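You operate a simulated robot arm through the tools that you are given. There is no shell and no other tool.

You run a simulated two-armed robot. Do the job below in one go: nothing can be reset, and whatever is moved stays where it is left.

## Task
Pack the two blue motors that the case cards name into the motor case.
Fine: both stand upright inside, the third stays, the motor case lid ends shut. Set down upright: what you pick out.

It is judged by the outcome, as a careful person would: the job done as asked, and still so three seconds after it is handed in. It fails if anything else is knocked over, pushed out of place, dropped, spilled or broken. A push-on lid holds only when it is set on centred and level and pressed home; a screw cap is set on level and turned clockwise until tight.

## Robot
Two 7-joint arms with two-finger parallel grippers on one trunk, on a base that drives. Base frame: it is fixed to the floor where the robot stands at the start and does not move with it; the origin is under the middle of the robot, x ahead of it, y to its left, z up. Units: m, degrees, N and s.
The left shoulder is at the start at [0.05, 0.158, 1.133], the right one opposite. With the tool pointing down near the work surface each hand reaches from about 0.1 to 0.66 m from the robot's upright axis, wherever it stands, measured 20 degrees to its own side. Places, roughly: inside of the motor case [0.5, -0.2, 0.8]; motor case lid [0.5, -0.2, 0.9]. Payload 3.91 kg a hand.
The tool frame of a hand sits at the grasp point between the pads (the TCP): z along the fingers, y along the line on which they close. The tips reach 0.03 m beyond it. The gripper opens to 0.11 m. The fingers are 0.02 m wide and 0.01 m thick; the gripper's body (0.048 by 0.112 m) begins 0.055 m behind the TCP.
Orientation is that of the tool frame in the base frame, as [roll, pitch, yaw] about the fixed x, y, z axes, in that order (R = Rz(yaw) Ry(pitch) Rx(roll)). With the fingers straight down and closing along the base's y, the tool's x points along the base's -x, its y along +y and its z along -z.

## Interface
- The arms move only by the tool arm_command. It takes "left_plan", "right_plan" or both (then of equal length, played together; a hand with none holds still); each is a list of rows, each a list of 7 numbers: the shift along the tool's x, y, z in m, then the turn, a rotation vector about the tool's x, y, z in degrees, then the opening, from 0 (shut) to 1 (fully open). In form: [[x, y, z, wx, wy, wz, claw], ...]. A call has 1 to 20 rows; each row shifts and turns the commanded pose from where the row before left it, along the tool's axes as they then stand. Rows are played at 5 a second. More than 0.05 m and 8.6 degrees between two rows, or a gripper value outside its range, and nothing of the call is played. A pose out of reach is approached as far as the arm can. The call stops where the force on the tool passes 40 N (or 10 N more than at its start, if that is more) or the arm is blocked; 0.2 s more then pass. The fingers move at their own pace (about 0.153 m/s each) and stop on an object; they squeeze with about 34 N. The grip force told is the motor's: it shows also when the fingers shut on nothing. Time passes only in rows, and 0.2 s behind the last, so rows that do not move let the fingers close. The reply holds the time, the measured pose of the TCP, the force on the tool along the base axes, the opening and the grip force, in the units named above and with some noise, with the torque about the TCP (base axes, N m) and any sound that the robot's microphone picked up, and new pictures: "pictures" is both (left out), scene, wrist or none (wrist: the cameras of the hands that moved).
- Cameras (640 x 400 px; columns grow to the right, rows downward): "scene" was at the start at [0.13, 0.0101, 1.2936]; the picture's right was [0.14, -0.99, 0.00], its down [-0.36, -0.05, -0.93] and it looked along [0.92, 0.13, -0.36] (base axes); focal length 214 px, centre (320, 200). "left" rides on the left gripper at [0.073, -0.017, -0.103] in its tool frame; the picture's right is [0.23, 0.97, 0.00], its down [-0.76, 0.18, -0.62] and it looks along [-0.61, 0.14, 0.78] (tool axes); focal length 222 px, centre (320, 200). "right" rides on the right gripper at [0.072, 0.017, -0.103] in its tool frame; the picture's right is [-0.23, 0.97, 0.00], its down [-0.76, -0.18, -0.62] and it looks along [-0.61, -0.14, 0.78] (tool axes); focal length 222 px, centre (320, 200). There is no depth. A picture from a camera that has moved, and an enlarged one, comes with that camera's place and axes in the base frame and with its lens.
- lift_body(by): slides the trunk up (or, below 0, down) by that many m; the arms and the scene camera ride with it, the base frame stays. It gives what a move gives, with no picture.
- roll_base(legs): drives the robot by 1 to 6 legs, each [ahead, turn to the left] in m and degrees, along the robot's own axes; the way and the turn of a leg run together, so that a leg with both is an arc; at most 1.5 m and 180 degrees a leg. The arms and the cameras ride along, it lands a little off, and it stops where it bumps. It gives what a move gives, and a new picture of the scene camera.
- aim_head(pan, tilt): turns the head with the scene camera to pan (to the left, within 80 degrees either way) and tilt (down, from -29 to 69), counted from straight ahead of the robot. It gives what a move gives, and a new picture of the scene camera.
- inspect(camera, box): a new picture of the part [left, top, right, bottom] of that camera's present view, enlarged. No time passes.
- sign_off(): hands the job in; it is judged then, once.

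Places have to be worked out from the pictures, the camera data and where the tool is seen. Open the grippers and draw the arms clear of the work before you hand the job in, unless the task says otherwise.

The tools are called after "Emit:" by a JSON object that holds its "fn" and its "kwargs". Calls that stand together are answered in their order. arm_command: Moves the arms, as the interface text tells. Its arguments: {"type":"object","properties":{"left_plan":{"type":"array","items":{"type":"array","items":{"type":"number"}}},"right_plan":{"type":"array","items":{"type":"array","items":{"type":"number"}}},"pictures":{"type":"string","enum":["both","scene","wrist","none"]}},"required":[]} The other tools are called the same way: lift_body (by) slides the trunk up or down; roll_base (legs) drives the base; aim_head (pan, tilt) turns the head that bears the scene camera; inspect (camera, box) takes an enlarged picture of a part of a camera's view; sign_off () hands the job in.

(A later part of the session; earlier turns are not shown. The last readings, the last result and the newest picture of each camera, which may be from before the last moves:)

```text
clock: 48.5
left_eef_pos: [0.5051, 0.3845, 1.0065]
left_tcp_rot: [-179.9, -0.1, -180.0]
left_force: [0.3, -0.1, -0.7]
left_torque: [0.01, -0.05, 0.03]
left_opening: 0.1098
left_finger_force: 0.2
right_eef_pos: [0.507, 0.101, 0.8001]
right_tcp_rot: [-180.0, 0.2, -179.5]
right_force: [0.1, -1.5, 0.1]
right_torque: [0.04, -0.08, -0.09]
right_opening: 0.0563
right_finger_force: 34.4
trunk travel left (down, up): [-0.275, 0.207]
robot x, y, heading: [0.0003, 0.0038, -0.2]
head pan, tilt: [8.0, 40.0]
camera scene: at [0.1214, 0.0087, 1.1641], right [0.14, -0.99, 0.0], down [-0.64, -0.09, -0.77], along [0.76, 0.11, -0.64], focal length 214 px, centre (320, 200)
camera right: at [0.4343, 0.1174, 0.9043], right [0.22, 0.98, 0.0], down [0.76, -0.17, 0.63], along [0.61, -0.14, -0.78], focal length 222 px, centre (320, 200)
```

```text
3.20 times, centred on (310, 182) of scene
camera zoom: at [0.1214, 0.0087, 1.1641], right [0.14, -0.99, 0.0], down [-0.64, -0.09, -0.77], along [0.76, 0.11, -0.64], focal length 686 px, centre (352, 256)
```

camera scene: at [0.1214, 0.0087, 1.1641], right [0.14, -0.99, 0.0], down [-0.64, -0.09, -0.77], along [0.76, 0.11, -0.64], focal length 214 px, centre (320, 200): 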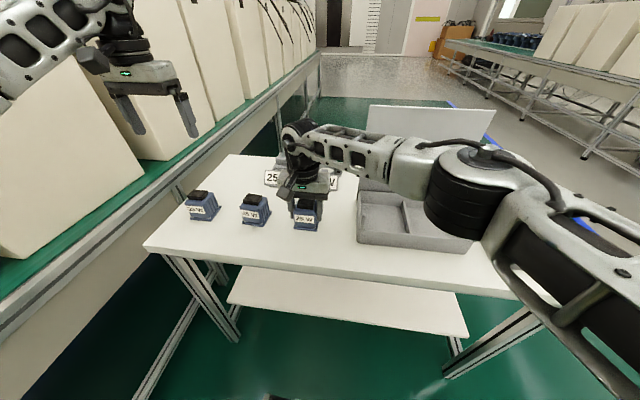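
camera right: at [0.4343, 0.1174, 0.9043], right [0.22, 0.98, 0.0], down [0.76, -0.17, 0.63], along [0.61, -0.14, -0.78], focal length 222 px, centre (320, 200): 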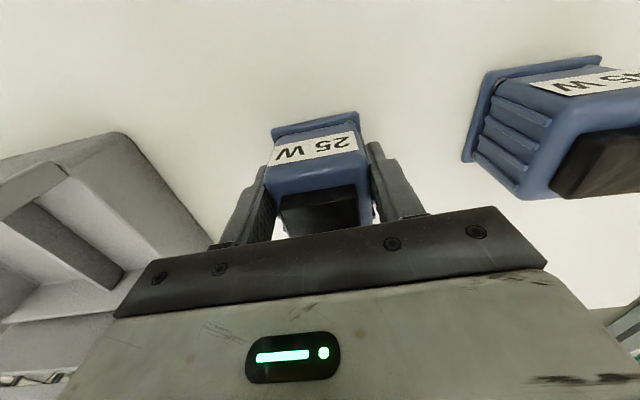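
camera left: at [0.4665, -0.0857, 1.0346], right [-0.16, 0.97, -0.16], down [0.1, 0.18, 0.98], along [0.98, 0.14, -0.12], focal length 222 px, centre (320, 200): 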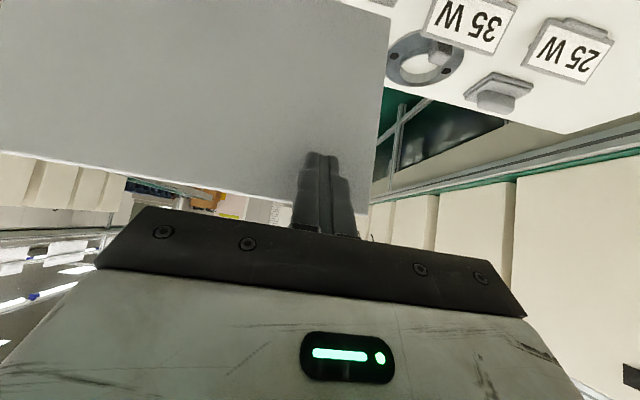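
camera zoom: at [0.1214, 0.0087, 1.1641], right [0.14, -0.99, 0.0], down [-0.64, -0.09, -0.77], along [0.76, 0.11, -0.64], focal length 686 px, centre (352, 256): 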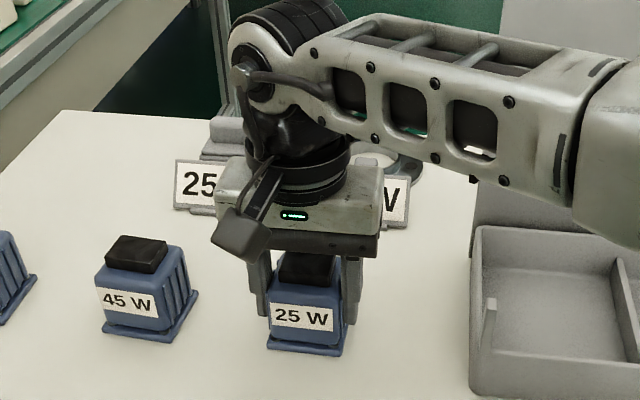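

The 25 W motor is firmly held (opening 56 mm). I lift it straight up and check the load.

Emit:
{"fn": "arm_command", "kwargs": {"right_plan": [[0, 0, -0.01, 0, 0, 0, 0], [0, 0, -0.03, 0, 0, 0, 0], [0, 0, -0.04, 0, 0, 0, 0], [0, 0, -0.04, 0, 0, 0, 0], [0, 0, -0.04, 0, 0, 0, 0], [0, 0, 0, 0, 0, 0, 0]], "pictures": "both"}}

```text
clock: 49.9
left_eef_pos: [0.5053, 0.3852, 1.0064]
left_tcp_rot: [180.0, 0.0, -180.0]
left_force: [0.2, 0.4, 0.5]
left_torque: [0.0, 0.0, 0.01]
left_opening: 0.1098
left_finger_force: 0.1
right_eef_pos: [0.5052, 0.1002, 0.9618]
right_tcp_rot: [-179.9, 0.2, -179.5]
right_force: [-0.1, 0.5, -5.2]
right_torque: [-0.01, 0.05, 0.0]
right_opening: 0.056
right_finger_force: 33.8
trunk travel left (down, up): [-0.275, 0.207]
robot x, y, heading: [-0.0008, -0.0036, -0.4]
head pan, tilt: [8.0, 40.0]
camera scene: at [0.1216, 0.0088, 1.1641], right [0.14, -0.99, 0.0], down [-0.64, -0.09, -0.77], along [0.76, 0.11, -0.64], focal length 214 px, centre (320, 200)
camera right: at [0.4318, 0.1176, 1.0648], right [0.22, 0.98, 0.0], down [0.76, -0.17, 0.63], along [0.61, -0.14, -0.78], focal length 222 px, centre (320, 200)
```

scene: 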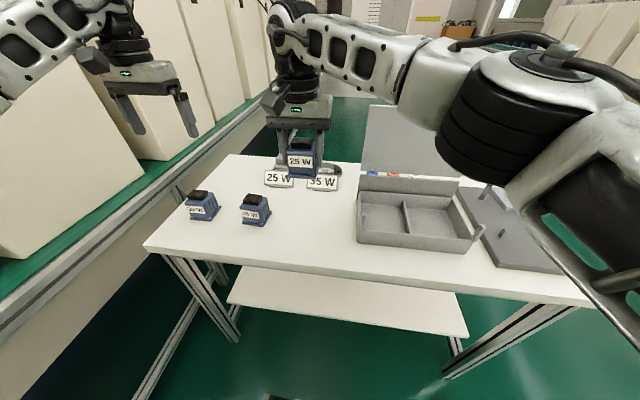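
right: 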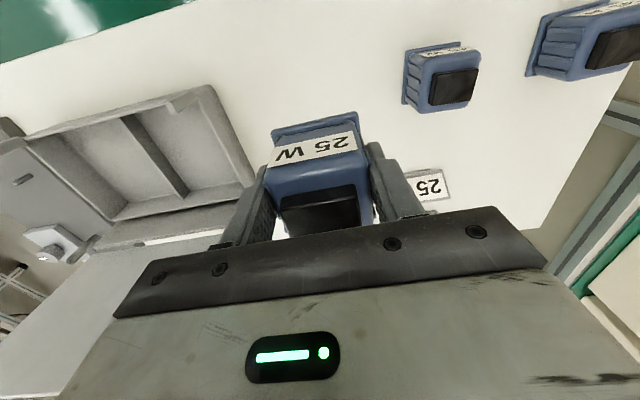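

The motor hangs level with about 5 N weight. I carry it at this height to above the right compartment.

Emit:
{"fn": "arm_command", "kwargs": {"right_plan": [[-0.0025, -0.039, 0, 0, 0, 0, 0], [-0.0025, -0.039, 0, 0, 0, 0, 0], [-0.0025, -0.039, 0, 0, 0, 0, 0], [-0.0025, -0.039, 0, 0, 0, 0, 0], [-0.0025, -0.039, 0, 0, 0, 0, 0], [-0.0025, -0.039, 0, 0, 0, 0, 0], [-0.0025, -0.039, 0, 0, 0, 0, 0], [-0.0025, -0.039, 0, 0, 0, 0, 0], [0, 0, 0, 0, 0, 0, 0]], "pictures": "both"}}

Emit:
{"fn": "inspect", "kwargs": {"camera": "scene", "box": [340, 95, 500, 275]}}

```text
clock: 51.9
left_eef_pos: [0.5052, 0.3856, 1.0062]
left_tcp_rot: [-180.0, 0.1, -180.0]
left_force: [0.5, 0.5, -0.6]
left_torque: [-0.01, -0.03, 0.0]
left_opening: 0.1097
left_finger_force: 0.0
right_eef_pos: [0.5285, -0.2112, 0.9617]
right_tcp_rot: [179.9, 0.2, -179.5]
right_force: [0.3, 0.1, -4.5]
right_torque: [-0.01, 0.04, -0.03]
right_opening: 0.0558
right_finger_force: 33.9
trunk travel left (down, up): [-0.275, 0.207]
robot x, y, heading: [-0.0006, -0.0003, 0.1]
head pan, tilt: [8.0, 40.0]
camera scene: at [0.1216, 0.0087, 1.1641], right [0.14, -0.99, 0.0], down [-0.64, -0.09, -0.77], along [0.76, 0.11, -0.64], focal length 214 px, centre (320, 200)
camera right: at [0.4554, -0.1953, 1.0646], right [0.22, 0.98, 0.0], down [0.76, -0.17, 0.63], along [0.61, -0.14, -0.78], focal length 222 px, centre (320, 200)
```

scene: 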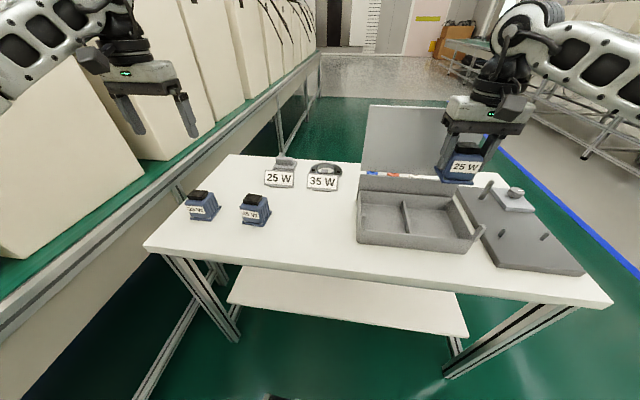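
right: 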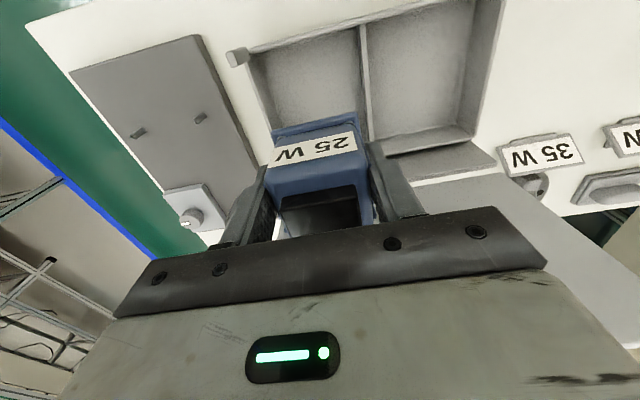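

```text
2.22 times, centred on (420, 185) of scene
camera zoom: at [0.1216, 0.0087, 1.1641], right [0.14, -0.99, 0.0], down [-0.64, -0.09, -0.77], along [0.76, 0.11, -0.64], focal length 477 px, centre (98, 233)
```

zoom: 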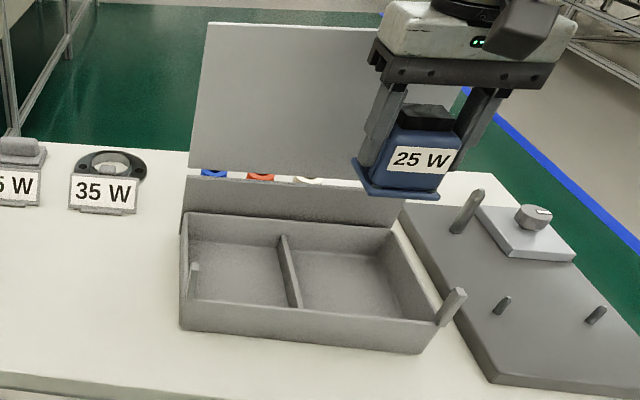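

The motor is over the right compartment (divider at y about -0.156, right wall about -0.267), so y -0.211 is centred. I lower it to just above the floor.

Emit:
{"fn": "arm_command", "kwargs": {"right_plan": [[0, -0.001, 0.036, 0, 0, 0, 0], [0, 0, 0.036, 0, 0, 0, 0], [0, 0, 0.036, 0, 0, 0, 0], [0, 0, 0.03, 0, 0, 0, 0], [0, 0, 0, 0, 0, 0, 0]], "pictures": "both"}}

Emit:
{"fn": "inspect", "kwargs": {"camera": "scene", "box": [340, 95, 500, 275]}}

```text
clock: 53.1
left_eef_pos: [0.5065, 0.3852, 1.0061]
left_tcp_rot: [-180.0, 0.1, 180.0]
left_force: [0.2, -0.1, 0.1]
left_torque: [0.04, -0.03, 0.0]
left_opening: 0.1098
left_finger_force: 0.0
right_eef_pos: [0.5302, -0.2121, 0.8235]
right_tcp_rot: [179.9, 0.2, -179.6]
right_force: [-0.1, -1.3, -4.9]
right_torque: [0.01, 0.06, 0.02]
right_opening: 0.0557
right_finger_force: 34.1
trunk travel left (down, up): [-0.275, 0.207]
robot x, y, heading: [0.0002, -0.0031, -0.0]
head pan, tilt: [8.0, 40.0]
camera scene: at [0.1216, 0.0086, 1.1641], right [0.14, -0.99, 0.0], down [-0.64, -0.09, -0.77], along [0.76, 0.11, -0.64], focal length 214 px, centre (320, 200)
camera right: at [0.4567, -0.195, 0.927], right [0.22, 0.98, 0.0], down [0.76, -0.17, 0.63], along [0.61, -0.14, -0.78], focal length 222 px, centre (320, 200)
```

scene: 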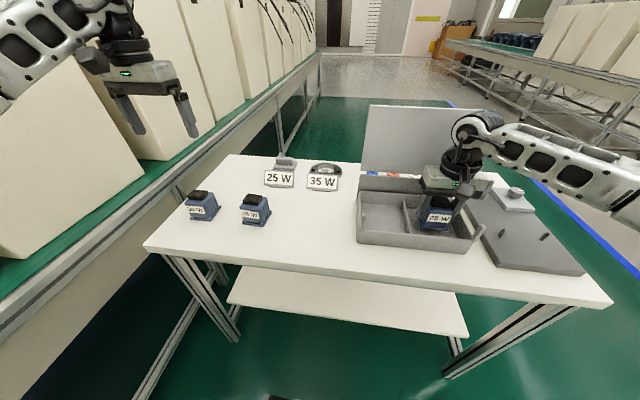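
right: 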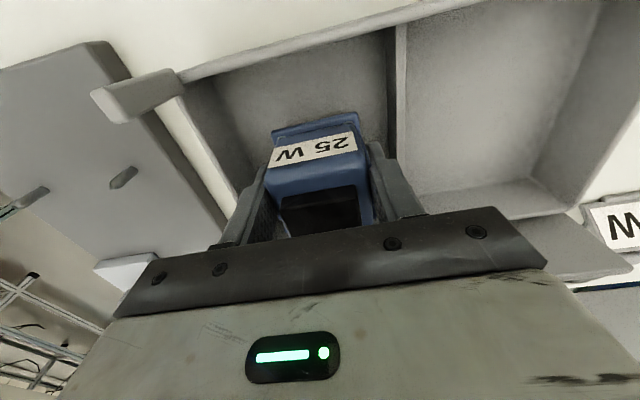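

```text
2.22 times, centred on (420, 185) of scene
camera zoom: at [0.1216, 0.0086, 1.1641], right [0.14, -0.99, 0.0], down [-0.64, -0.09, -0.77], along [0.76, 0.11, -0.64], focal length 477 px, centre (98, 233)
```

zoom: 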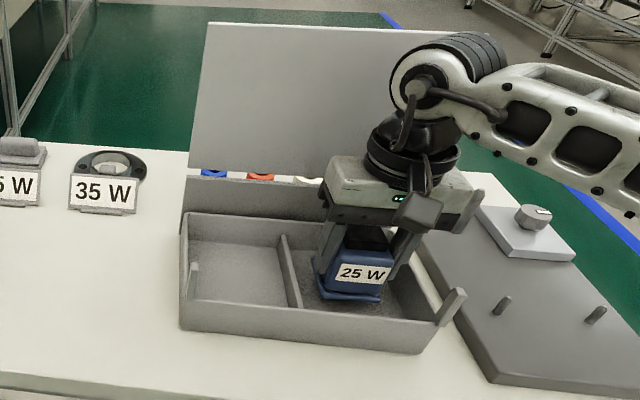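

The motor is inside the compartment, clear of the walls, about 2 cm above the floor. I lower it in small steps watching for contact.

Emit:
{"fn": "arm_command", "kwargs": {"right_plan": [[0, 0, 0.004, 0, 0, 0, 0], [0, 0, 0.004, 0, 0, 0, 0], [0, 0, 0.003, 0, 0, 0, 0], [0, 0, 0.002, 0, 0, 0, 0], [0, 0, 0, 0, 0, 0, 0]], "pictures": "none"}}

```text
clock: 54.3
left_eef_pos: [0.505, 0.3855, 1.007]
left_tcp_rot: [180.0, 0.0, 180.0]
left_force: [0.0, 0.0, 0.6]
left_torque: [0.03, 0.0, 0.0]
left_opening: 0.11
left_finger_force: 0.1
right_eef_pos: [0.5277, -0.2112, 0.8091]
right_tcp_rot: [-180.0, 0.2, -179.6]
right_force: [0.6, -0.4, -5.7]
right_torque: [0.01, 0.05, 0.02]
right_opening: 0.0559
right_finger_force: 34.2
trunk travel left (down, up): [-0.275, 0.207]
robot x, y, heading: [0.0043, 0.0013, 0.1]
head pan, tilt: [8.0, 40.0]
```

Still hanging free (5.7 N). I continue in 1–1.5 mm steps.

Emit:
{"fn": "arm_command", "kwargs": {"right_plan": [[0, 0, 0.0015, 0, 0, 0, 0], [0, 0, 0.0015, 0, 0, 0, 0], [0, 0, 0.001, 0, 0, 0, 0], [0, 0, 0, 0, 0, 0, 0]], "pictures": "none"}}

```text
clock: 55.3
left_eef_pos: [0.5052, 0.3854, 1.0065]
left_tcp_rot: [-179.9, 0.1, 179.9]
left_force: [0.8, 0.3, 0.6]
left_torque: [-0.03, 0.0, 0.02]
left_opening: 0.1101
left_finger_force: 0.1
right_eef_pos: [0.5288, -0.2123, 0.8069]
right_tcp_rot: [-180.0, 0.1, -179.5]
right_force: [-0.3, -0.6, -4.6]
right_torque: [0.04, 0.06, -0.01]
right_opening: 0.0559
right_finger_force: 33.9
trunk travel left (down, up): [-0.275, 0.207]
robot x, y, heading: [-0.0018, 0.0012, -0.2]
head pan, tilt: [8.0, 40.0]
```

No contact yet; a few more 1.5 mm steps.

Emit:
{"fn": "arm_command", "kwargs": {"right_plan": [[0, 0, 0.0015, 0, 0, 0, 0], [0, 0, 0.0015, 0, 0, 0, 0], [0, 0, 0, 0, 0, 0, 0]], "pictures": "none"}}

```text
clock: 56.1
left_eef_pos: [0.5033, 0.3855, 1.0079]
left_tcp_rot: [-179.8, 0.2, -180.0]
left_force: [0.0, 0.3, -0.2]
left_torque: [-0.04, 0.0, 0.0]
left_opening: 0.1098
left_finger_force: 0.1
right_eef_pos: [0.5288, -0.2116, 0.8052]
right_tcp_rot: [179.9, 0.5, -179.5]
right_force: [-1.9, -2.7, 10.6]
right_torque: [-0.03, 0.41, 0.12]
right_opening: 0.0558
right_finger_force: 33.8
trunk travel left (down, up): [-0.275, 0.207]
robot x, y, heading: [-0.0032, 0.002, -0.1]
head pan, tilt: [8.0, 40.0]
```

The motor touches the floor (10.6 N up). I open the fingers only as far as the compartment allows, then rise straight up.

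Emit:
{"fn": "arm_command", "kwargs": {"right_plan": [[0, 0, 0, 0, 0, 0, 0.64], [0, 0, 0, 0, 0, 0, 0.64], [0, 0, 0, 0, 0, 0, 0.64], [0, 0, -0.01, 0, 0, 0, 0.64], [0, 0, -0.03, 0, 0, 0, 0.64], [0, 0, -0.04, 0, 0, 0, 0.64], [0, 0, -0.045, 0, 0, 0, 0.64], [0, 0, -0.045, 0, 0, 0, 0.64], [0, 0, 0, 0, 0, 0, 0.64]], "pictures": "both"}}

Emit:
{"fn": "inspect", "kwargs": {"camera": "scene", "box": [340, 95, 500, 275]}}

```text
clock: 58.1
left_eef_pos: [0.5054, 0.385, 1.0068]
left_tcp_rot: [-180.0, 0.0, -180.0]
left_force: [-0.8, 0.3, -0.1]
left_torque: [-0.04, 0.0, 0.03]
left_opening: 0.1101
left_finger_force: 0.0
right_eef_pos: [0.5271, -0.2126, 0.9749]
right_tcp_rot: [-179.9, 0.1, -179.5]
right_force: [0.0, 0.1, 1.5]
right_torque: [0.0, 0.03, 0.0]
right_opening: 0.0706
right_finger_force: 0.0
trunk travel left (down, up): [-0.275, 0.207]
robot x, y, heading: [-0.003, -0.0008, -0.0]
head pan, tilt: [8.0, 40.0]
camera scene: at [0.1212, 0.0087, 1.1642], right [0.14, -0.99, 0.0], down [-0.64, -0.09, -0.77], along [0.76, 0.11, -0.64], focal length 214 px, centre (320, 200)
camera right: at [0.4545, -0.1949, 1.0782], right [0.22, 0.98, 0.0], down [0.76, -0.17, 0.63], along [0.61, -0.14, -0.78], focal length 222 px, centre (320, 200)
```

scene: 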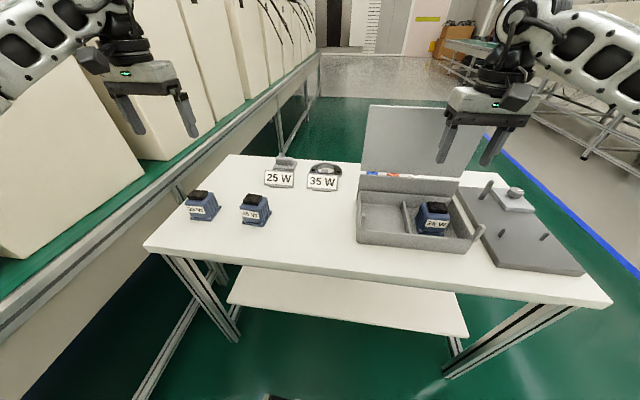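
right: 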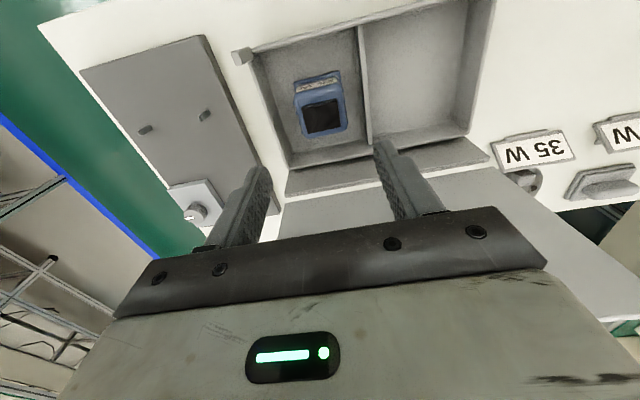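

```text
2.22 times, centred on (420, 185) of scene
camera zoom: at [0.1212, 0.0087, 1.1642], right [0.14, -0.99, 0.0], down [-0.64, -0.09, -0.77], along [0.76, 0.11, -0.64], focal length 477 px, centre (98, 233)
```

zoom: 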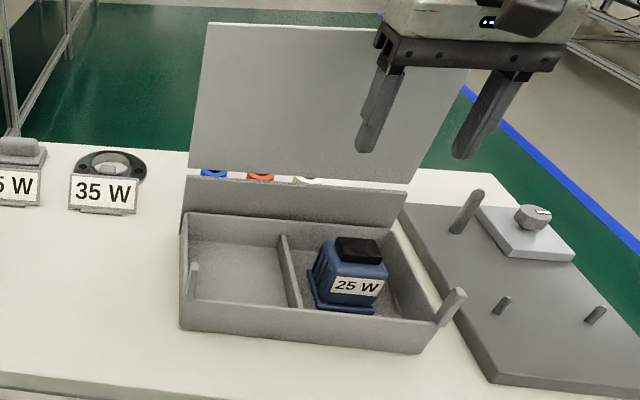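

The 25 W motor stands upright in the right compartment and the lid is still up. I park the right hand to the side and lower the left hand over the 35 W motor.

Emit:
{"fn": "arm_command", "kwargs": {"right_plan": [[0.025, -0.02, -0.035, 0, 0, 0, 0.64], [0.033, -0.02, -0.024, 0, 0, 0, 0.8], [0.033, -0.02, -0.024, 0, 0, 0, 1], [0.033, -0.02, -0.024, 0, 0, 0, 1], [0.033, -0.02, -0.014, 0, 0, 0, 1], [0, 0, 0, 0, 0, 0, 1]], "left_plan": [[0, 0, 0, 0, 0, 0, 1], [0, 0, 0, 0, 0, 0, 1], [0, 0, 0.04, 0, 0, 0, 1], [-0.001, -0.001, 0.04, 0, 0, 0, 1], [-0.001, 0, 0.04, 0, 0, 0, 1], [0, 0, 0, 0, 0, 0, 1]], "pictures": "both"}}

Emit:
{"fn": "inspect", "kwargs": {"camera": "scene", "box": [130, 120, 290, 245]}}

```text
clock: 59.5
left_eef_pos: [0.5065, 0.3858, 0.885]
left_tcp_rot: [-179.9, 0.1, -179.9]
left_force: [-0.3, 0.3, 0.1]
left_torque: [-0.01, 0.01, 0.01]
left_opening: 0.1099
left_finger_force: 0.1
right_eef_pos: [0.3694, -0.313, 1.0928]
right_tcp_rot: [179.9, 0.1, -179.5]
right_force: [1.3, -0.1, 0.6]
right_torque: [0.0, -0.01, 0.0]
right_opening: 0.1099
right_finger_force: 0.0
trunk travel left (down, up): [-0.275, 0.207]
robot x, y, heading: [-0.0008, -0.0047, 0.0]
head pan, tilt: [8.0, 40.0]
camera scene: at [0.1212, 0.0088, 1.1642], right [0.14, -0.99, 0.0], down [-0.64, -0.09, -0.77], along [0.76, 0.11, -0.64], focal length 214 px, centre (320, 200)
camera right: at [0.2973, -0.297, 1.1967], right [0.22, 0.98, 0.0], down [0.76, -0.17, 0.63], along [0.61, -0.14, -0.78], focal length 222 px, centre (320, 200)
camera left: at [0.4342, 0.3687, 0.989], right [-0.23, 0.97, 0.0], down [0.76, 0.18, 0.62], along [0.61, 0.14, -0.78], focal length 222 px, centre (320, 200)
```

scene: 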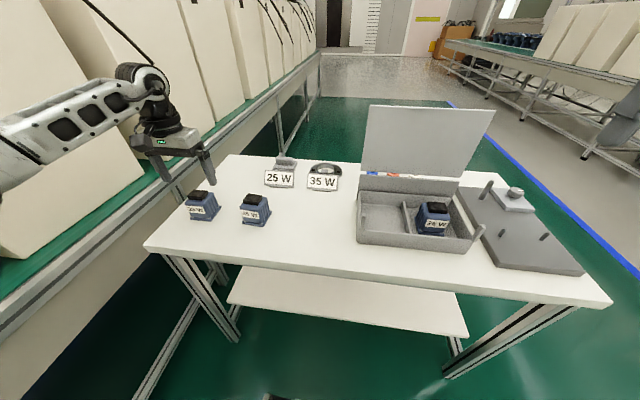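
right: 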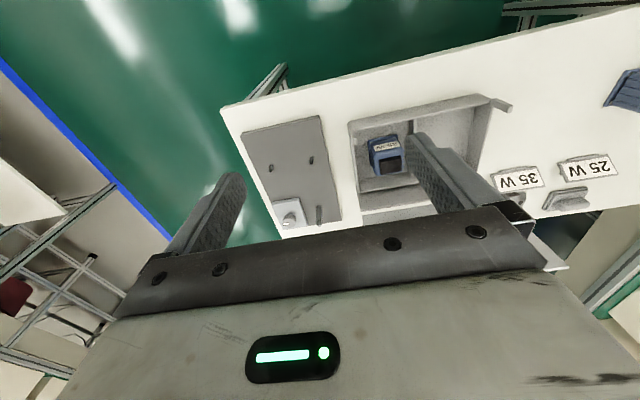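
left: 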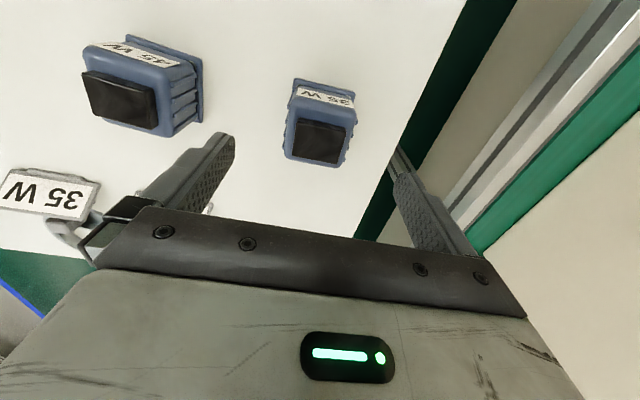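

```text
3.20 times, centred on (210, 182) of scene
camera zoom: at [0.1212, 0.0088, 1.1642], right [0.14, -0.99, 0.0], down [-0.64, -0.09, -0.77], along [0.76, 0.11, -0.64], focal length 686 px, centre (672, 256)
```

zoom: 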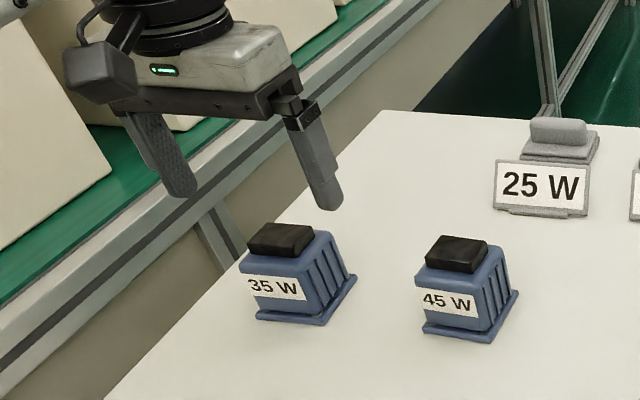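

The leftmost motor is confirmed as 35 W and is centred within 5 mm. I correct, go down to z 0.80 and close on it.

Emit:
{"fn": "arm_command", "kwargs": {"left_plan": [[0.002, -0.001, 0.04, 0, 0, 0, 1], [0.0015, -0.001, 0.044, 0, 0, 0, 1], [0, 0, 0, 0, 0, 0, 0.7], [0, 0, 0, 0, 0, 0, 0.45], [0, 0, 0, 0, 0, 0, 0], [0, 0, 0, 0, 0, 0, 0], [0, 0, 0, 0, 0, 0, 0]], "pictures": "wrist"}}

Emit:
{"fn": "inspect", "kwargs": {"camera": "scene", "box": [130, 120, 290, 245]}}

```text
clock: 61.1
left_eef_pos: [0.502, 0.3831, 0.8006]
left_tcp_rot: [180.0, 0.0, -179.9]
left_force: [-1.0, 0.9, -0.1]
left_torque: [0.12, -0.08, 0.08]
left_opening: 0.0556
left_finger_force: 34.0
right_eef_pos: [0.3705, -0.314, 1.0936]
right_tcp_rot: [-180.0, 0.4, -179.5]
right_force: [0.2, 0.9, -0.3]
right_torque: [-0.01, -0.02, -0.02]
right_opening: 0.1101
right_finger_force: 0.0
trunk travel left (down, up): [-0.275, 0.207]
robot x, y, heading: [-0.0008, 0.0024, 0.1]
head pan, tilt: [8.0, 40.0]
camera left: at [0.4309, 0.3669, 0.9047], right [-0.23, 0.97, 0.0], down [0.76, 0.18, 0.62], along [0.61, 0.14, -0.78], focal length 222 px, centre (320, 200)
```

left: 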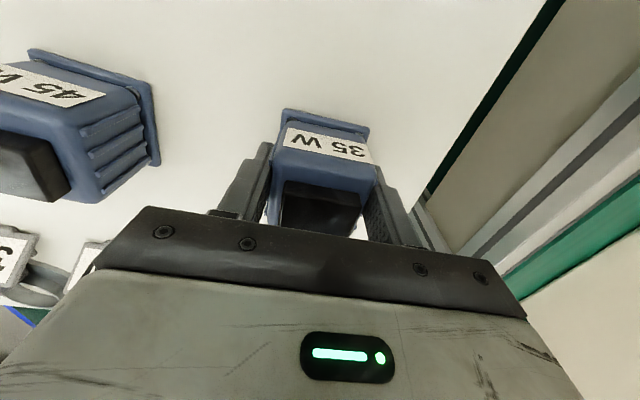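

```text
3.20 times, centred on (210, 182) of scene
camera zoom: at [0.1212, 0.0088, 1.1642], right [0.14, -0.99, 0.0], down [-0.64, -0.09, -0.77], along [0.76, 0.11, -0.64], focal length 686 px, centre (672, 256)
```

zoom: 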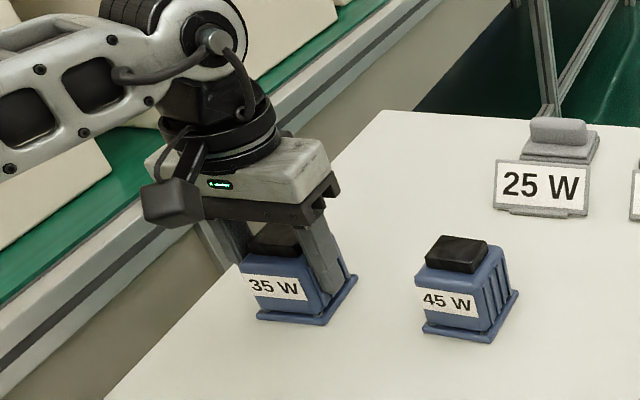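

The 35 W motor is gripped (opening 56 mm). I lift it straight up 16 cm.

Emit:
{"fn": "arm_command", "kwargs": {"left_plan": [[0, 0, -0.01, 0, 0, 0, 0], [0, 0, -0.03, 0, 0, 0, 0], [0, 0, -0.04, 0, 0, 0, 0], [0, 0, -0.04, 0, 0, 0, 0], [0, 0, -0.04, 0, 0, 0, 0], [0, 0, 0, 0, 0, 0, 0]], "pictures": "both"}}

```text
clock: 62.5
left_eef_pos: [0.5026, 0.3835, 0.9619]
left_tcp_rot: [-180.0, 0.0, -179.9]
left_force: [0.8, -0.7, -4.7]
left_torque: [-0.02, 0.03, 0.0]
left_opening: 0.0557
left_finger_force: 33.9
right_eef_pos: [0.3697, -0.3135, 1.0922]
right_tcp_rot: [-179.9, 0.1, -179.5]
right_force: [0.2, -0.2, -0.4]
right_torque: [0.0, -0.02, 0.0]
right_opening: 0.1099
right_finger_force: 0.0
trunk travel left (down, up): [-0.275, 0.207]
robot x, y, heading: [0.0018, 0.0021, 0.1]
head pan, tilt: [8.0, 40.0]
camera scene: at [0.1216, 0.009, 1.1641], right [0.14, -0.99, 0.0], down [-0.64, -0.09, -0.77], along [0.76, 0.11, -0.64], focal length 214 px, centre (320, 200)
camera left: at [0.4307, 0.3667, 1.0639], right [-0.23, 0.97, 0.0], down [0.76, 0.18, 0.62], along [0.61, 0.14, -0.78], focal length 222 px, centre (320, 200)
```

scene: 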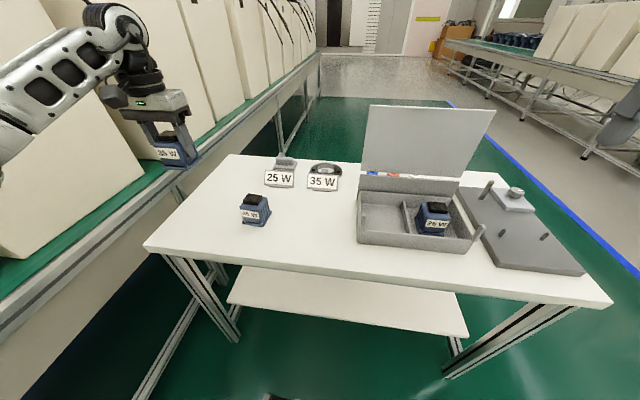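
left: 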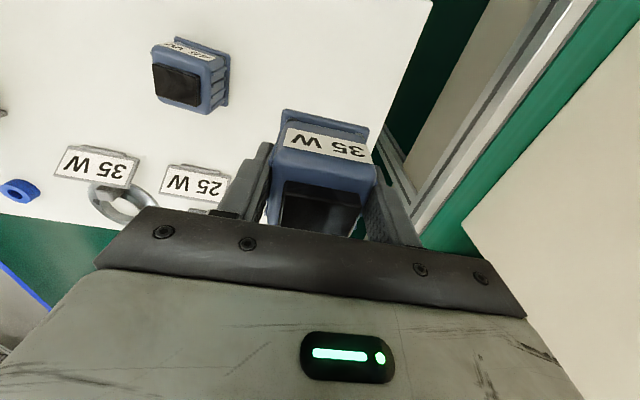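

The 35 W motor hangs level and clear of the 45 W one. I carry it across, above everything, to over the left compartment.

Emit:
{"fn": "arm_command", "kwargs": {"left_plan": [[-0.0019, -0.0399, 0, 0, 0, 0, 0], [-0.0019, -0.0399, 0, 0, 0, 0, 0], [-0.0019, -0.0399, 0, 0, 0, 0, 0], [-0.0019, -0.0399, 0, 0, 0, 0, 0], [-0.0019, -0.0399, 0, 0, 0, 0, 0], [-0.0019, -0.0399, 0, 0, 0, 0, 0], [-0.0019, -0.0399, 0, 0, 0, 0, 0], [-0.0019, -0.0399, 0, 0, 0, 0, 0], [-0.0019, -0.0399, 0, 0, 0, 0, 0], [-0.0019, -0.0399, 0, 0, 0, 0, 0], [-0.0019, -0.0399, 0, 0, 0, 0, 0], [-0.0019, -0.0399, 0, 0, 0, 0, 0], [0, 0, 0, 0, 0, 0, 0]], "pictures": "both"}}

Emit:
{"fn": "inspect", "kwargs": {"camera": "scene", "box": [340, 95, 500, 275]}}

```text
clock: 65.3
left_eef_pos: [0.5266, -0.0958, 0.9606]
left_tcp_rot: [-179.9, 0.1, -179.8]
left_force: [1.7, -0.1, -5.0]
left_torque: [-0.01, -0.01, 0.02]
left_opening: 0.056
left_finger_force: 34.4
right_eef_pos: [0.3705, -0.3128, 1.0923]
right_tcp_rot: [180.0, 0.2, -179.5]
right_force: [0.5, 0.2, -0.2]
right_torque: [-0.02, -0.02, 0.0]
right_opening: 0.1103
right_finger_force: 0.0
trunk travel left (down, up): [-0.275, 0.207]
robot x, y, heading: [-0.0018, 0.0021, 0.0]
head pan, tilt: [8.0, 40.0]
camera scene: at [0.1217, 0.0088, 1.1641], right [0.14, -0.99, 0.0], down [-0.64, -0.09, -0.77], along [0.76, 0.11, -0.64], focal length 214 px, centre (320, 200)
camera left: at [0.4536, -0.1119, 1.0646], right [-0.23, 0.97, 0.0], down [0.76, 0.18, 0.62], along [0.61, 0.14, -0.78], focal length 222 px, centre (320, 200)
```

scene: 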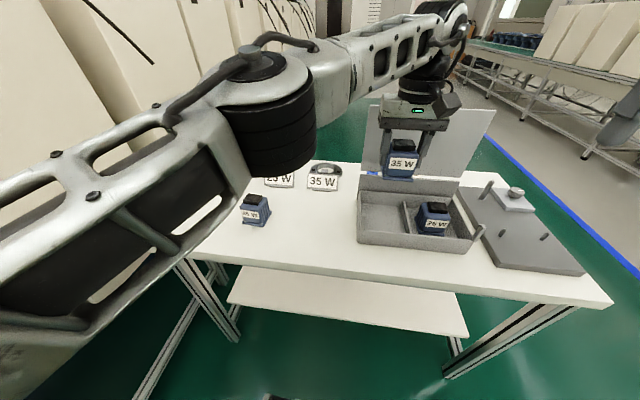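
left: 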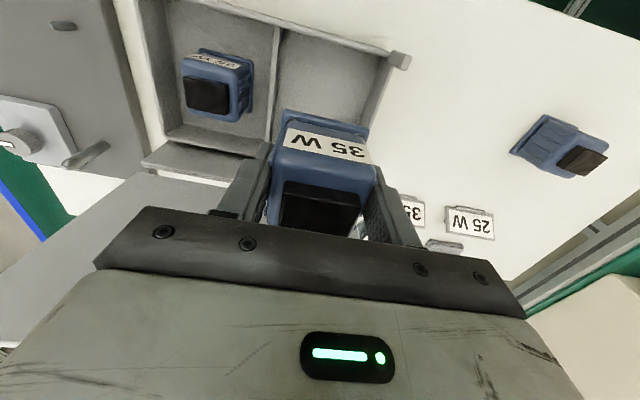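

```text
2.22 times, centred on (420, 185) of scene
camera zoom: at [0.1217, 0.0088, 1.1641], right [0.14, -0.99, 0.0], down [-0.64, -0.09, -0.77], along [0.76, 0.11, -0.64], focal length 477 px, centre (98, 233)
```

zoom: 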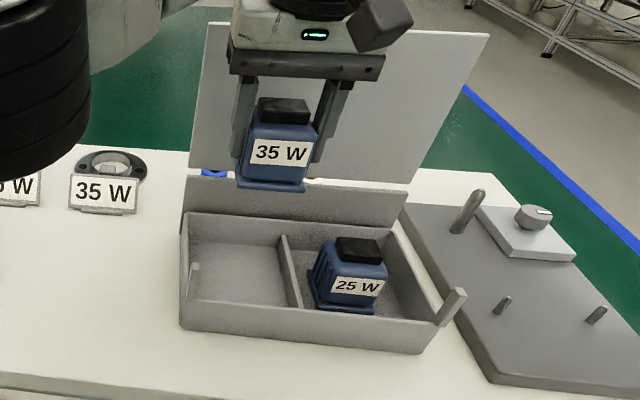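

The 35 W motor is over the left compartment (divider about y -0.153, left wall about -0.043), so I shift 2 mm right and lower it to just above the floor.

Emit:
{"fn": "arm_command", "kwargs": {"left_plan": [[0, -0.002, 0.036, 0, 0, 0, 0], [0, 0, 0.036, 0, 0, 0, 0], [0, 0, 0.036, 0, 0, 0, 0], [0, 0, 0.03, 0, 0, 0, 0], [0, 0, 0, 0, 0, 0, 0]], "pictures": "both"}}

Emit:
{"fn": "inspect", "kwargs": {"camera": "scene", "box": [340, 95, 500, 275]}}

```text
clock: 66.5
left_eef_pos: [0.5274, -0.0986, 0.8244]
left_tcp_rot: [180.0, 0.0, 180.0]
left_force: [0.5, 0.0, -3.3]
left_torque: [-0.01, 0.03, -0.01]
left_opening: 0.0561
left_finger_force: 34.0
right_eef_pos: [0.3706, -0.3126, 1.0919]
right_tcp_rot: [-180.0, 0.2, -179.6]
right_force: [-0.7, 0.1, -0.6]
right_torque: [0.01, 0.02, -0.01]
right_opening: 0.1101
right_finger_force: 0.1
trunk travel left (down, up): [-0.275, 0.207]
robot x, y, heading: [-0.0043, 0.0024, -0.1]
head pan, tilt: [8.0, 40.0]
camera scene: at [0.1216, 0.0087, 1.1641], right [0.14, -0.99, 0.0], down [-0.64, -0.09, -0.77], along [0.76, 0.11, -0.64], focal length 214 px, centre (320, 200)
camera left: at [0.4543, -0.1141, 0.9271], right [-0.23, 0.97, 0.0], down [0.76, 0.18, 0.62], along [0.61, 0.14, -0.78], focal length 222 px, centre (320, 200)
```

scene: 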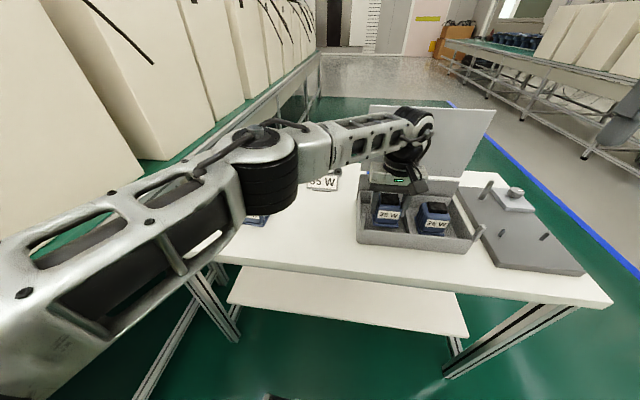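
left: 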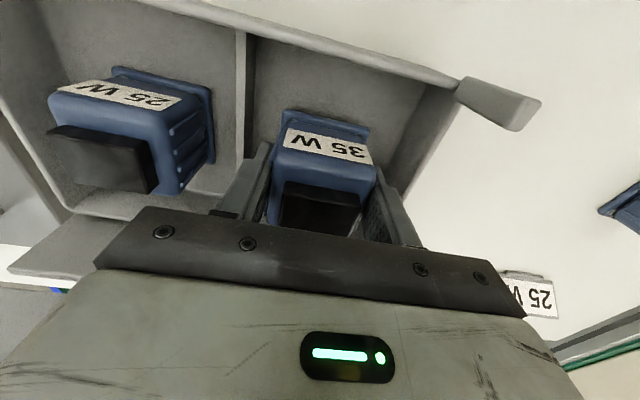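

```text
2.22 times, centred on (420, 185) of scene
camera zoom: at [0.1216, 0.0087, 1.1641], right [0.14, -0.99, 0.0], down [-0.64, -0.09, -0.77], along [0.76, 0.11, -0.64], focal length 477 px, centre (98, 233)
```

zoom: 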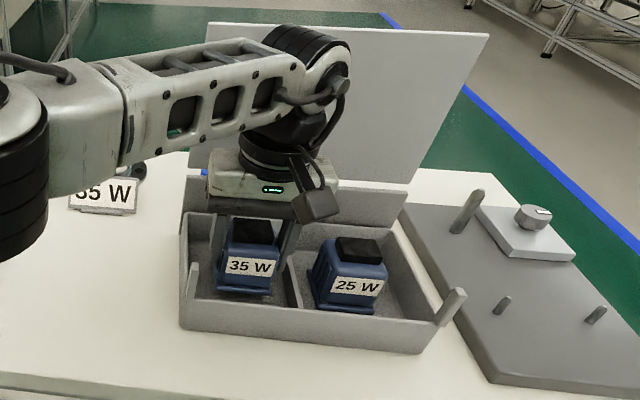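

Both sides are clear. I lower the last 2 cm in small steps.

Emit:
{"fn": "arm_command", "kwargs": {"left_plan": [[0, 0.001, 0.004, 0, 0, 0, 0], [0, 0, 0.004, 0, 0, 0, 0], [0, 0, 0.003, 0, 0, 0, 0], [0, 0, 0.002, 0, 0, 0, 0], [0, 0, 0.0015, 0, 0, 0, 0], [0, 0, 0.0015, 0, 0, 0, 0], [0, 0, 0, 0, 0, 0, 0]], "pictures": "none"}}

```text
clock: 68.1
left_eef_pos: [0.5261, -0.0972, 0.8088]
left_tcp_rot: [-179.9, 0.0, 180.0]
left_force: [-0.4, 1.2, -5.2]
left_torque: [0.0, 0.01, 0.0]
left_opening: 0.056
left_finger_force: 34.0
right_eef_pos: [0.3703, -0.3139, 1.0931]
right_tcp_rot: [-179.9, 0.2, -179.4]
right_force: [1.0, 0.0, 0.1]
right_torque: [0.0, 0.04, 0.0]
right_opening: 0.1098
right_finger_force: 0.0
trunk travel left (down, up): [-0.275, 0.207]
robot x, y, heading: [0.0023, 0.0005, -0.2]
head pan, tilt: [8.0, 40.0]
```

Still free; I go on in 1.5 mm steps until it touches.

Emit:
{"fn": "arm_command", "kwargs": {"left_plan": [[0, 0, 0.0015, 0, 0, 0, 0], [0, 0, 0.0015, 0, 0, 0, 0], [0, 0, 0, 0, 0, 0, 0]], "pictures": "none"}}

```text
clock: 68.9
left_eef_pos: [0.5267, -0.0973, 0.8062]
left_tcp_rot: [180.0, 0.2, -179.8]
left_force: [1.2, 1.0, 7.5]
left_torque: [0.37, 0.07, 0.02]
left_opening: 0.0558
left_finger_force: 34.5
right_eef_pos: [0.3696, -0.3128, 1.0941]
right_tcp_rot: [-179.9, 0.3, -179.5]
right_force: [0.5, 0.5, -0.7]
right_torque: [0.02, -0.01, -0.03]
right_opening: 0.1098
right_finger_force: 0.1
trunk travel left (down, up): [-0.275, 0.207]
robot x, y, heading: [-0.0015, -0.0014, -0.2]
head pan, tilt: [8.0, 40.0]
```

The motor stands on the floor (7.5 N up). I release it with a limited opening and rise straight up.

Emit:
{"fn": "arm_command", "kwargs": {"left_plan": [[0, 0, 0, 0, 0, 0, 0.63], [0, 0, 0, 0, 0, 0, 0.63], [0, 0, 0, 0, 0, 0, 0.63], [0, 0, -0.01, 0, 0, 0, 0.63], [0, 0, -0.03, 0, 0, 0, 0.63], [0, 0, -0.04, 0, 0, 0, 0.63], [0, 0, -0.045, 0, 0, 0, 0.63], [0, 0, -0.045, 0, 0, 0, 0.63], [0, 0, 0, 0, 0, 0, 0.63]], "pictures": "both"}}

Emit:
{"fn": "inspect", "kwargs": {"camera": "scene", "box": [340, 95, 500, 275]}}

```text
clock: 70.9
left_eef_pos: [0.5223, -0.0947, 0.975]
left_tcp_rot: [-179.9, 0.1, -180.0]
left_force: [-0.2, -0.2, -0.6]
left_torque: [0.0, 0.0, 0.0]
left_opening: 0.0696
left_finger_force: 0.1
left hand out of reach, approached as far as the arm can: row 8
right_eef_pos: [0.3703, -0.3135, 1.0919]
right_tcp_rot: [-180.0, 0.3, -179.5]
right_force: [0.5, -0.4, -0.2]
right_torque: [0.04, -0.02, -0.01]
right_opening: 0.1101
right_finger_force: 0.1
trunk travel left (down, up): [-0.275, 0.207]
robot x, y, heading: [-0.0006, -0.0036, -0.1]
head pan, tilt: [8.0, 40.0]
camera scene: at [0.1212, 0.0087, 1.1642], right [0.14, -0.99, 0.0], down [-0.64, -0.09, -0.77], along [0.76, 0.11, -0.64], focal length 214 px, centre (320, 200)
camera left: at [0.4504, -0.111, 1.0779], right [-0.23, 0.97, 0.0], down [0.76, 0.18, 0.62], along [0.61, 0.14, -0.78], focal length 222 px, centre (320, 200)
```

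scene: 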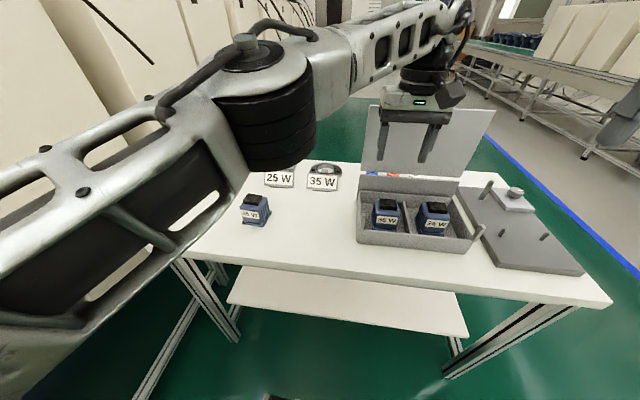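
left: 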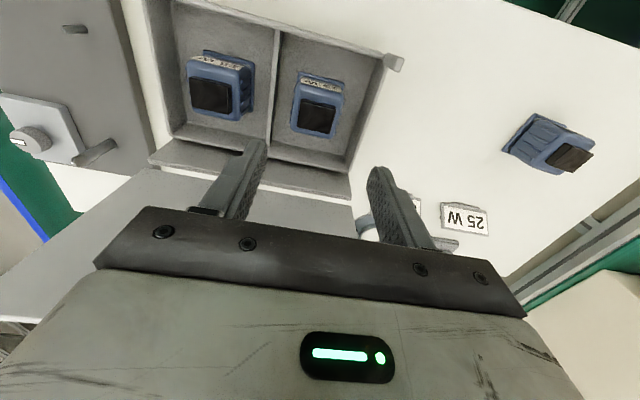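

```text
2.22 times, centred on (420, 185) of scene
camera zoom: at [0.1212, 0.0087, 1.1642], right [0.14, -0.99, 0.0], down [-0.64, -0.09, -0.77], along [0.76, 0.11, -0.64], focal length 477 px, centre (98, 233)
```

zoom: 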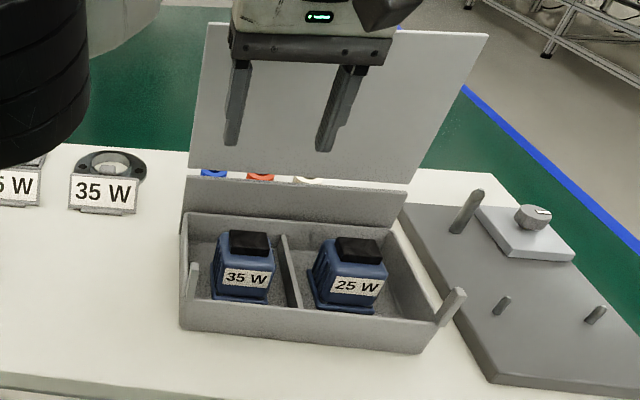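

Both motors stand upright in their compartments and the lid still stands at about 87 degrees. I draw the left hand clear to the left before closing the lid.

Emit:
{"fn": "arm_command", "kwargs": {"left_plan": [[0.04, 0, 0, 0, 0, 0, 0.63], [0.04, 0, 0, 0, 0, 0, 0.63], [0.03, 0.03, 0, 0, 0, 0, 0.8], [0, 0.045, -0.01, 0, 0, 0, 1], [0, 0.045, -0.01, 0, 0, 0, 1], [0, 0.045, -0.01, 0, 0, 0, 1], [0, 0.045, 0, 0, 0, 0, 1], [0, 0.045, 0, 0, 0, 0, 1], [0, 0, 0, 0, 0, 0, 1]], "pictures": "none"}}

Emit:
{"fn": "lift_body", "kwargs": {"by": 0.15}}

Emit:
{"fn": "aim_head", "kwargs": {"pan": -12, "tilt": 45}}

```text
clock: 72.9
left_eef_pos: [0.4143, 0.1605, 1.0031]
left_tcp_rot: [-180.0, 0.0, -179.9]
left_force: [-0.3, 0.9, -0.3]
left_torque: [0.0, -0.01, 0.01]
left_opening: 0.11
left_finger_force: 0.0
right_eef_pos: [0.3699, -0.3133, 1.0933]
right_tcp_rot: [-180.0, 0.3, -179.6]
right_force: [0.8, -0.9, 0.1]
right_torque: [-0.01, -0.01, -0.02]
right_opening: 0.1101
right_finger_force: 0.0
trunk travel left (down, up): [-0.275, 0.207]
robot x, y, heading: [-0.0001, 0.0002, -0.3]
head pan, tilt: [8.0, 40.0]
```

```text
clock: 74.6
left_eef_pos: [0.4146, 0.1597, 1.1537]
left_tcp_rot: [179.9, 0.0, -180.0]
left_force: [-0.3, -0.9, -0.1]
left_torque: [-0.01, 0.0, -0.02]
left_opening: 0.1098
left_finger_force: 0.0
right_eef_pos: [0.37, -0.3146, 1.2431]
right_tcp_rot: [-180.0, 0.2, -179.5]
right_force: [0.2, -0.9, -0.7]
right_torque: [0.01, 0.0, -0.01]
right_opening: 0.1102
right_finger_force: 0.0
trunk travel left (down, up): [-0.425, 0.057]
robot x, y, heading: [-0.0026, 0.0017, -0.4]
head pan, tilt: [8.0, 40.0]
```

```text
clock: 75.4
left_eef_pos: [0.4144, 0.1609, 1.154]
left_tcp_rot: [-180.0, 0.0, -180.0]
left_force: [-0.8, 0.4, 1.0]
left_torque: [-0.01, 0.0, -0.01]
left_opening: 0.1098
left_finger_force: 0.0
right_eef_pos: [0.3705, -0.3139, 1.2423]
right_tcp_rot: [-180.0, 0.2, -179.5]
right_force: [-0.2, -0.7, -0.4]
right_torque: [0.0, 0.02, -0.01]
right_opening: 0.1101
right_finger_force: 0.0
trunk travel left (down, up): [-0.425, 0.057]
robot x, y, heading: [0.0007, 0.0009, -0.1]
head pan, tilt: [-12.0, 45.0]
camera scene: at [0.1166, -0.0199, 1.3069], right [-0.21, -0.98, 0.0], down [-0.69, 0.15, -0.71], along [0.69, -0.15, -0.71], focal length 214 px, centre (320, 200)
```

scene: 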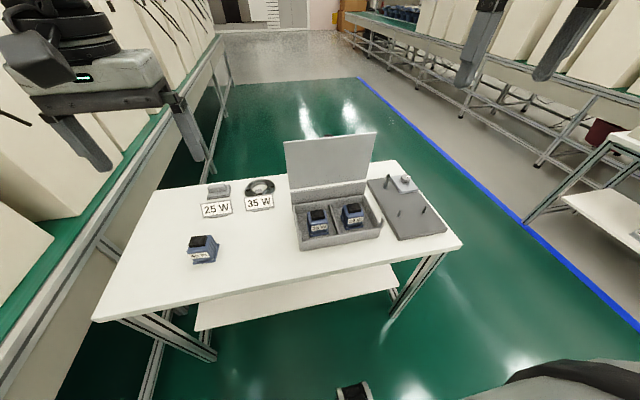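

I zoom in to place the lid's top edge for the closing move.

Emit:
{"fn": "inspect", "kwargs": {"camera": "scene", "box": [270, 120, 460, 260]}}

```text
2.86 times, centred on (365, 190) of scene
camera zoom: at [0.1166, -0.0199, 1.3069], right [-0.21, -0.98, 0.0], down [-0.69, 0.15, -0.71], along [0.69, -0.15, -0.71], focal length 613 px, centre (191, 229)
```

zoom: 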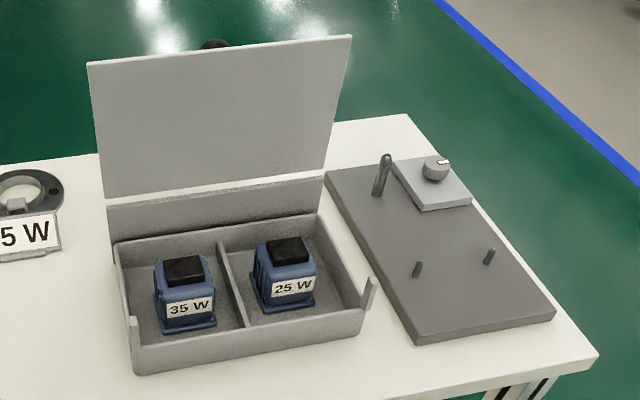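

The lid plane is at about x 0.622 with its top edge at z 1.02, knob behind at y -0.156. I bring the right hand, fingers closed and tilted slightly forward, to above and behind the lid's top edge at y -0.215.

Emit:
{"fn": "arm_command", "kwargs": {"right_plan": [[-0.039, 0.0141, 0.01, 0, 0, 0, 0.6], [-0.039, 0.0141, 0.01, 0, 0, 0, 0.3], [-0.039, 0.0141, 0.01, 0, 0, 0, 0], [-0.039, 0.0141, 0.01, 0, 0, 0, 0], [-0.039, 0.0141, 0.01, 0, -5, 0, 0], [-0.039, 0.0141, 0.01, 0, -5, 0, 0], [-0.039, 0.0141, 0.01, 0, -5, 0, 0], [0, 0, 0, 0, -5, 0, 0], [0, 0, 0, 0, 0, 0, 0]], "pictures": "both"}}

Emit:
{"fn": "inspect", "kwargs": {"camera": "scene", "box": [270, 80, 460, 260]}}

```text
clock: 77.4
left_eef_pos: [0.4139, 0.1605, 1.1535]
left_tcp_rot: [-180.0, 0.0, -179.9]
left_force: [-0.7, -0.8, -0.4]
left_torque: [0.01, 0.0, 0.0]
left_opening: 0.1099
left_finger_force: 0.1
right_eef_pos: [0.6441, -0.2114, 1.186]
right_tcp_rot: [-179.9, 20.3, -179.5]
right_force: [-0.3, -0.1, 0.0]
right_torque: [-0.01, 0.01, 0.0]
right_opening: 0.0001
right_finger_force: 33.5
trunk travel left (down, up): [-0.425, 0.057]
robot x, y, heading: [0.0002, 0.0019, -0.0]
head pan, tilt: [-12.0, 45.0]
camera scene: at [0.1167, -0.0195, 1.3069], right [-0.21, -0.98, 0.0], down [-0.69, 0.15, -0.71], along [0.69, -0.15, -0.71], focal length 214 px, centre (320, 200)
camera right: at [0.5412, -0.1955, 1.2575], right [0.21, 0.98, 0.08], down [0.5, -0.17, 0.85], along [0.84, -0.14, -0.52], focal length 222 px, centre (320, 200)
```

scene: 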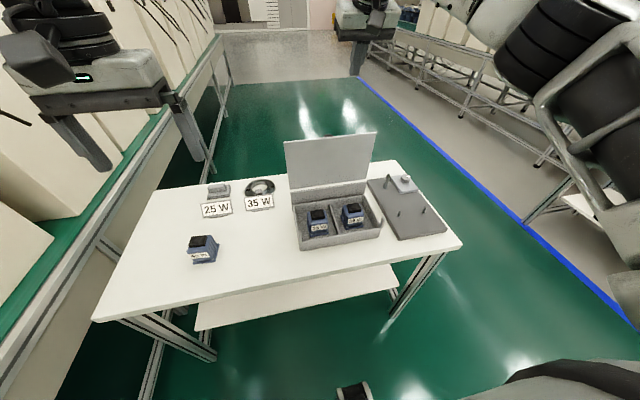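
right: 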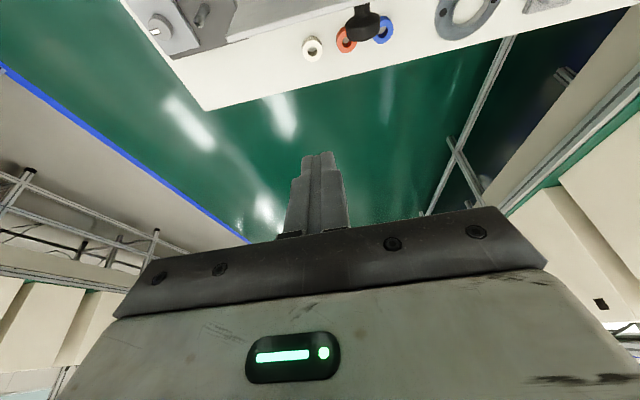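

```text
2.22 times, centred on (365, 170) of scene
camera zoom: at [0.1167, -0.0195, 1.3069], right [-0.21, -0.98, 0.0], down [-0.69, 0.15, -0.71], along [0.69, -0.15, -0.71], focal length 477 px, centre (220, 267)
```

zoom: 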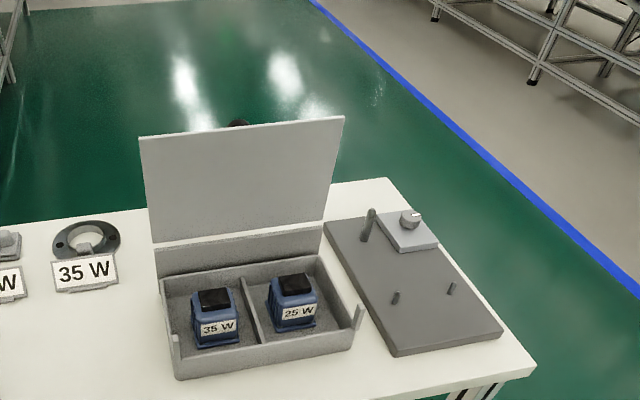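

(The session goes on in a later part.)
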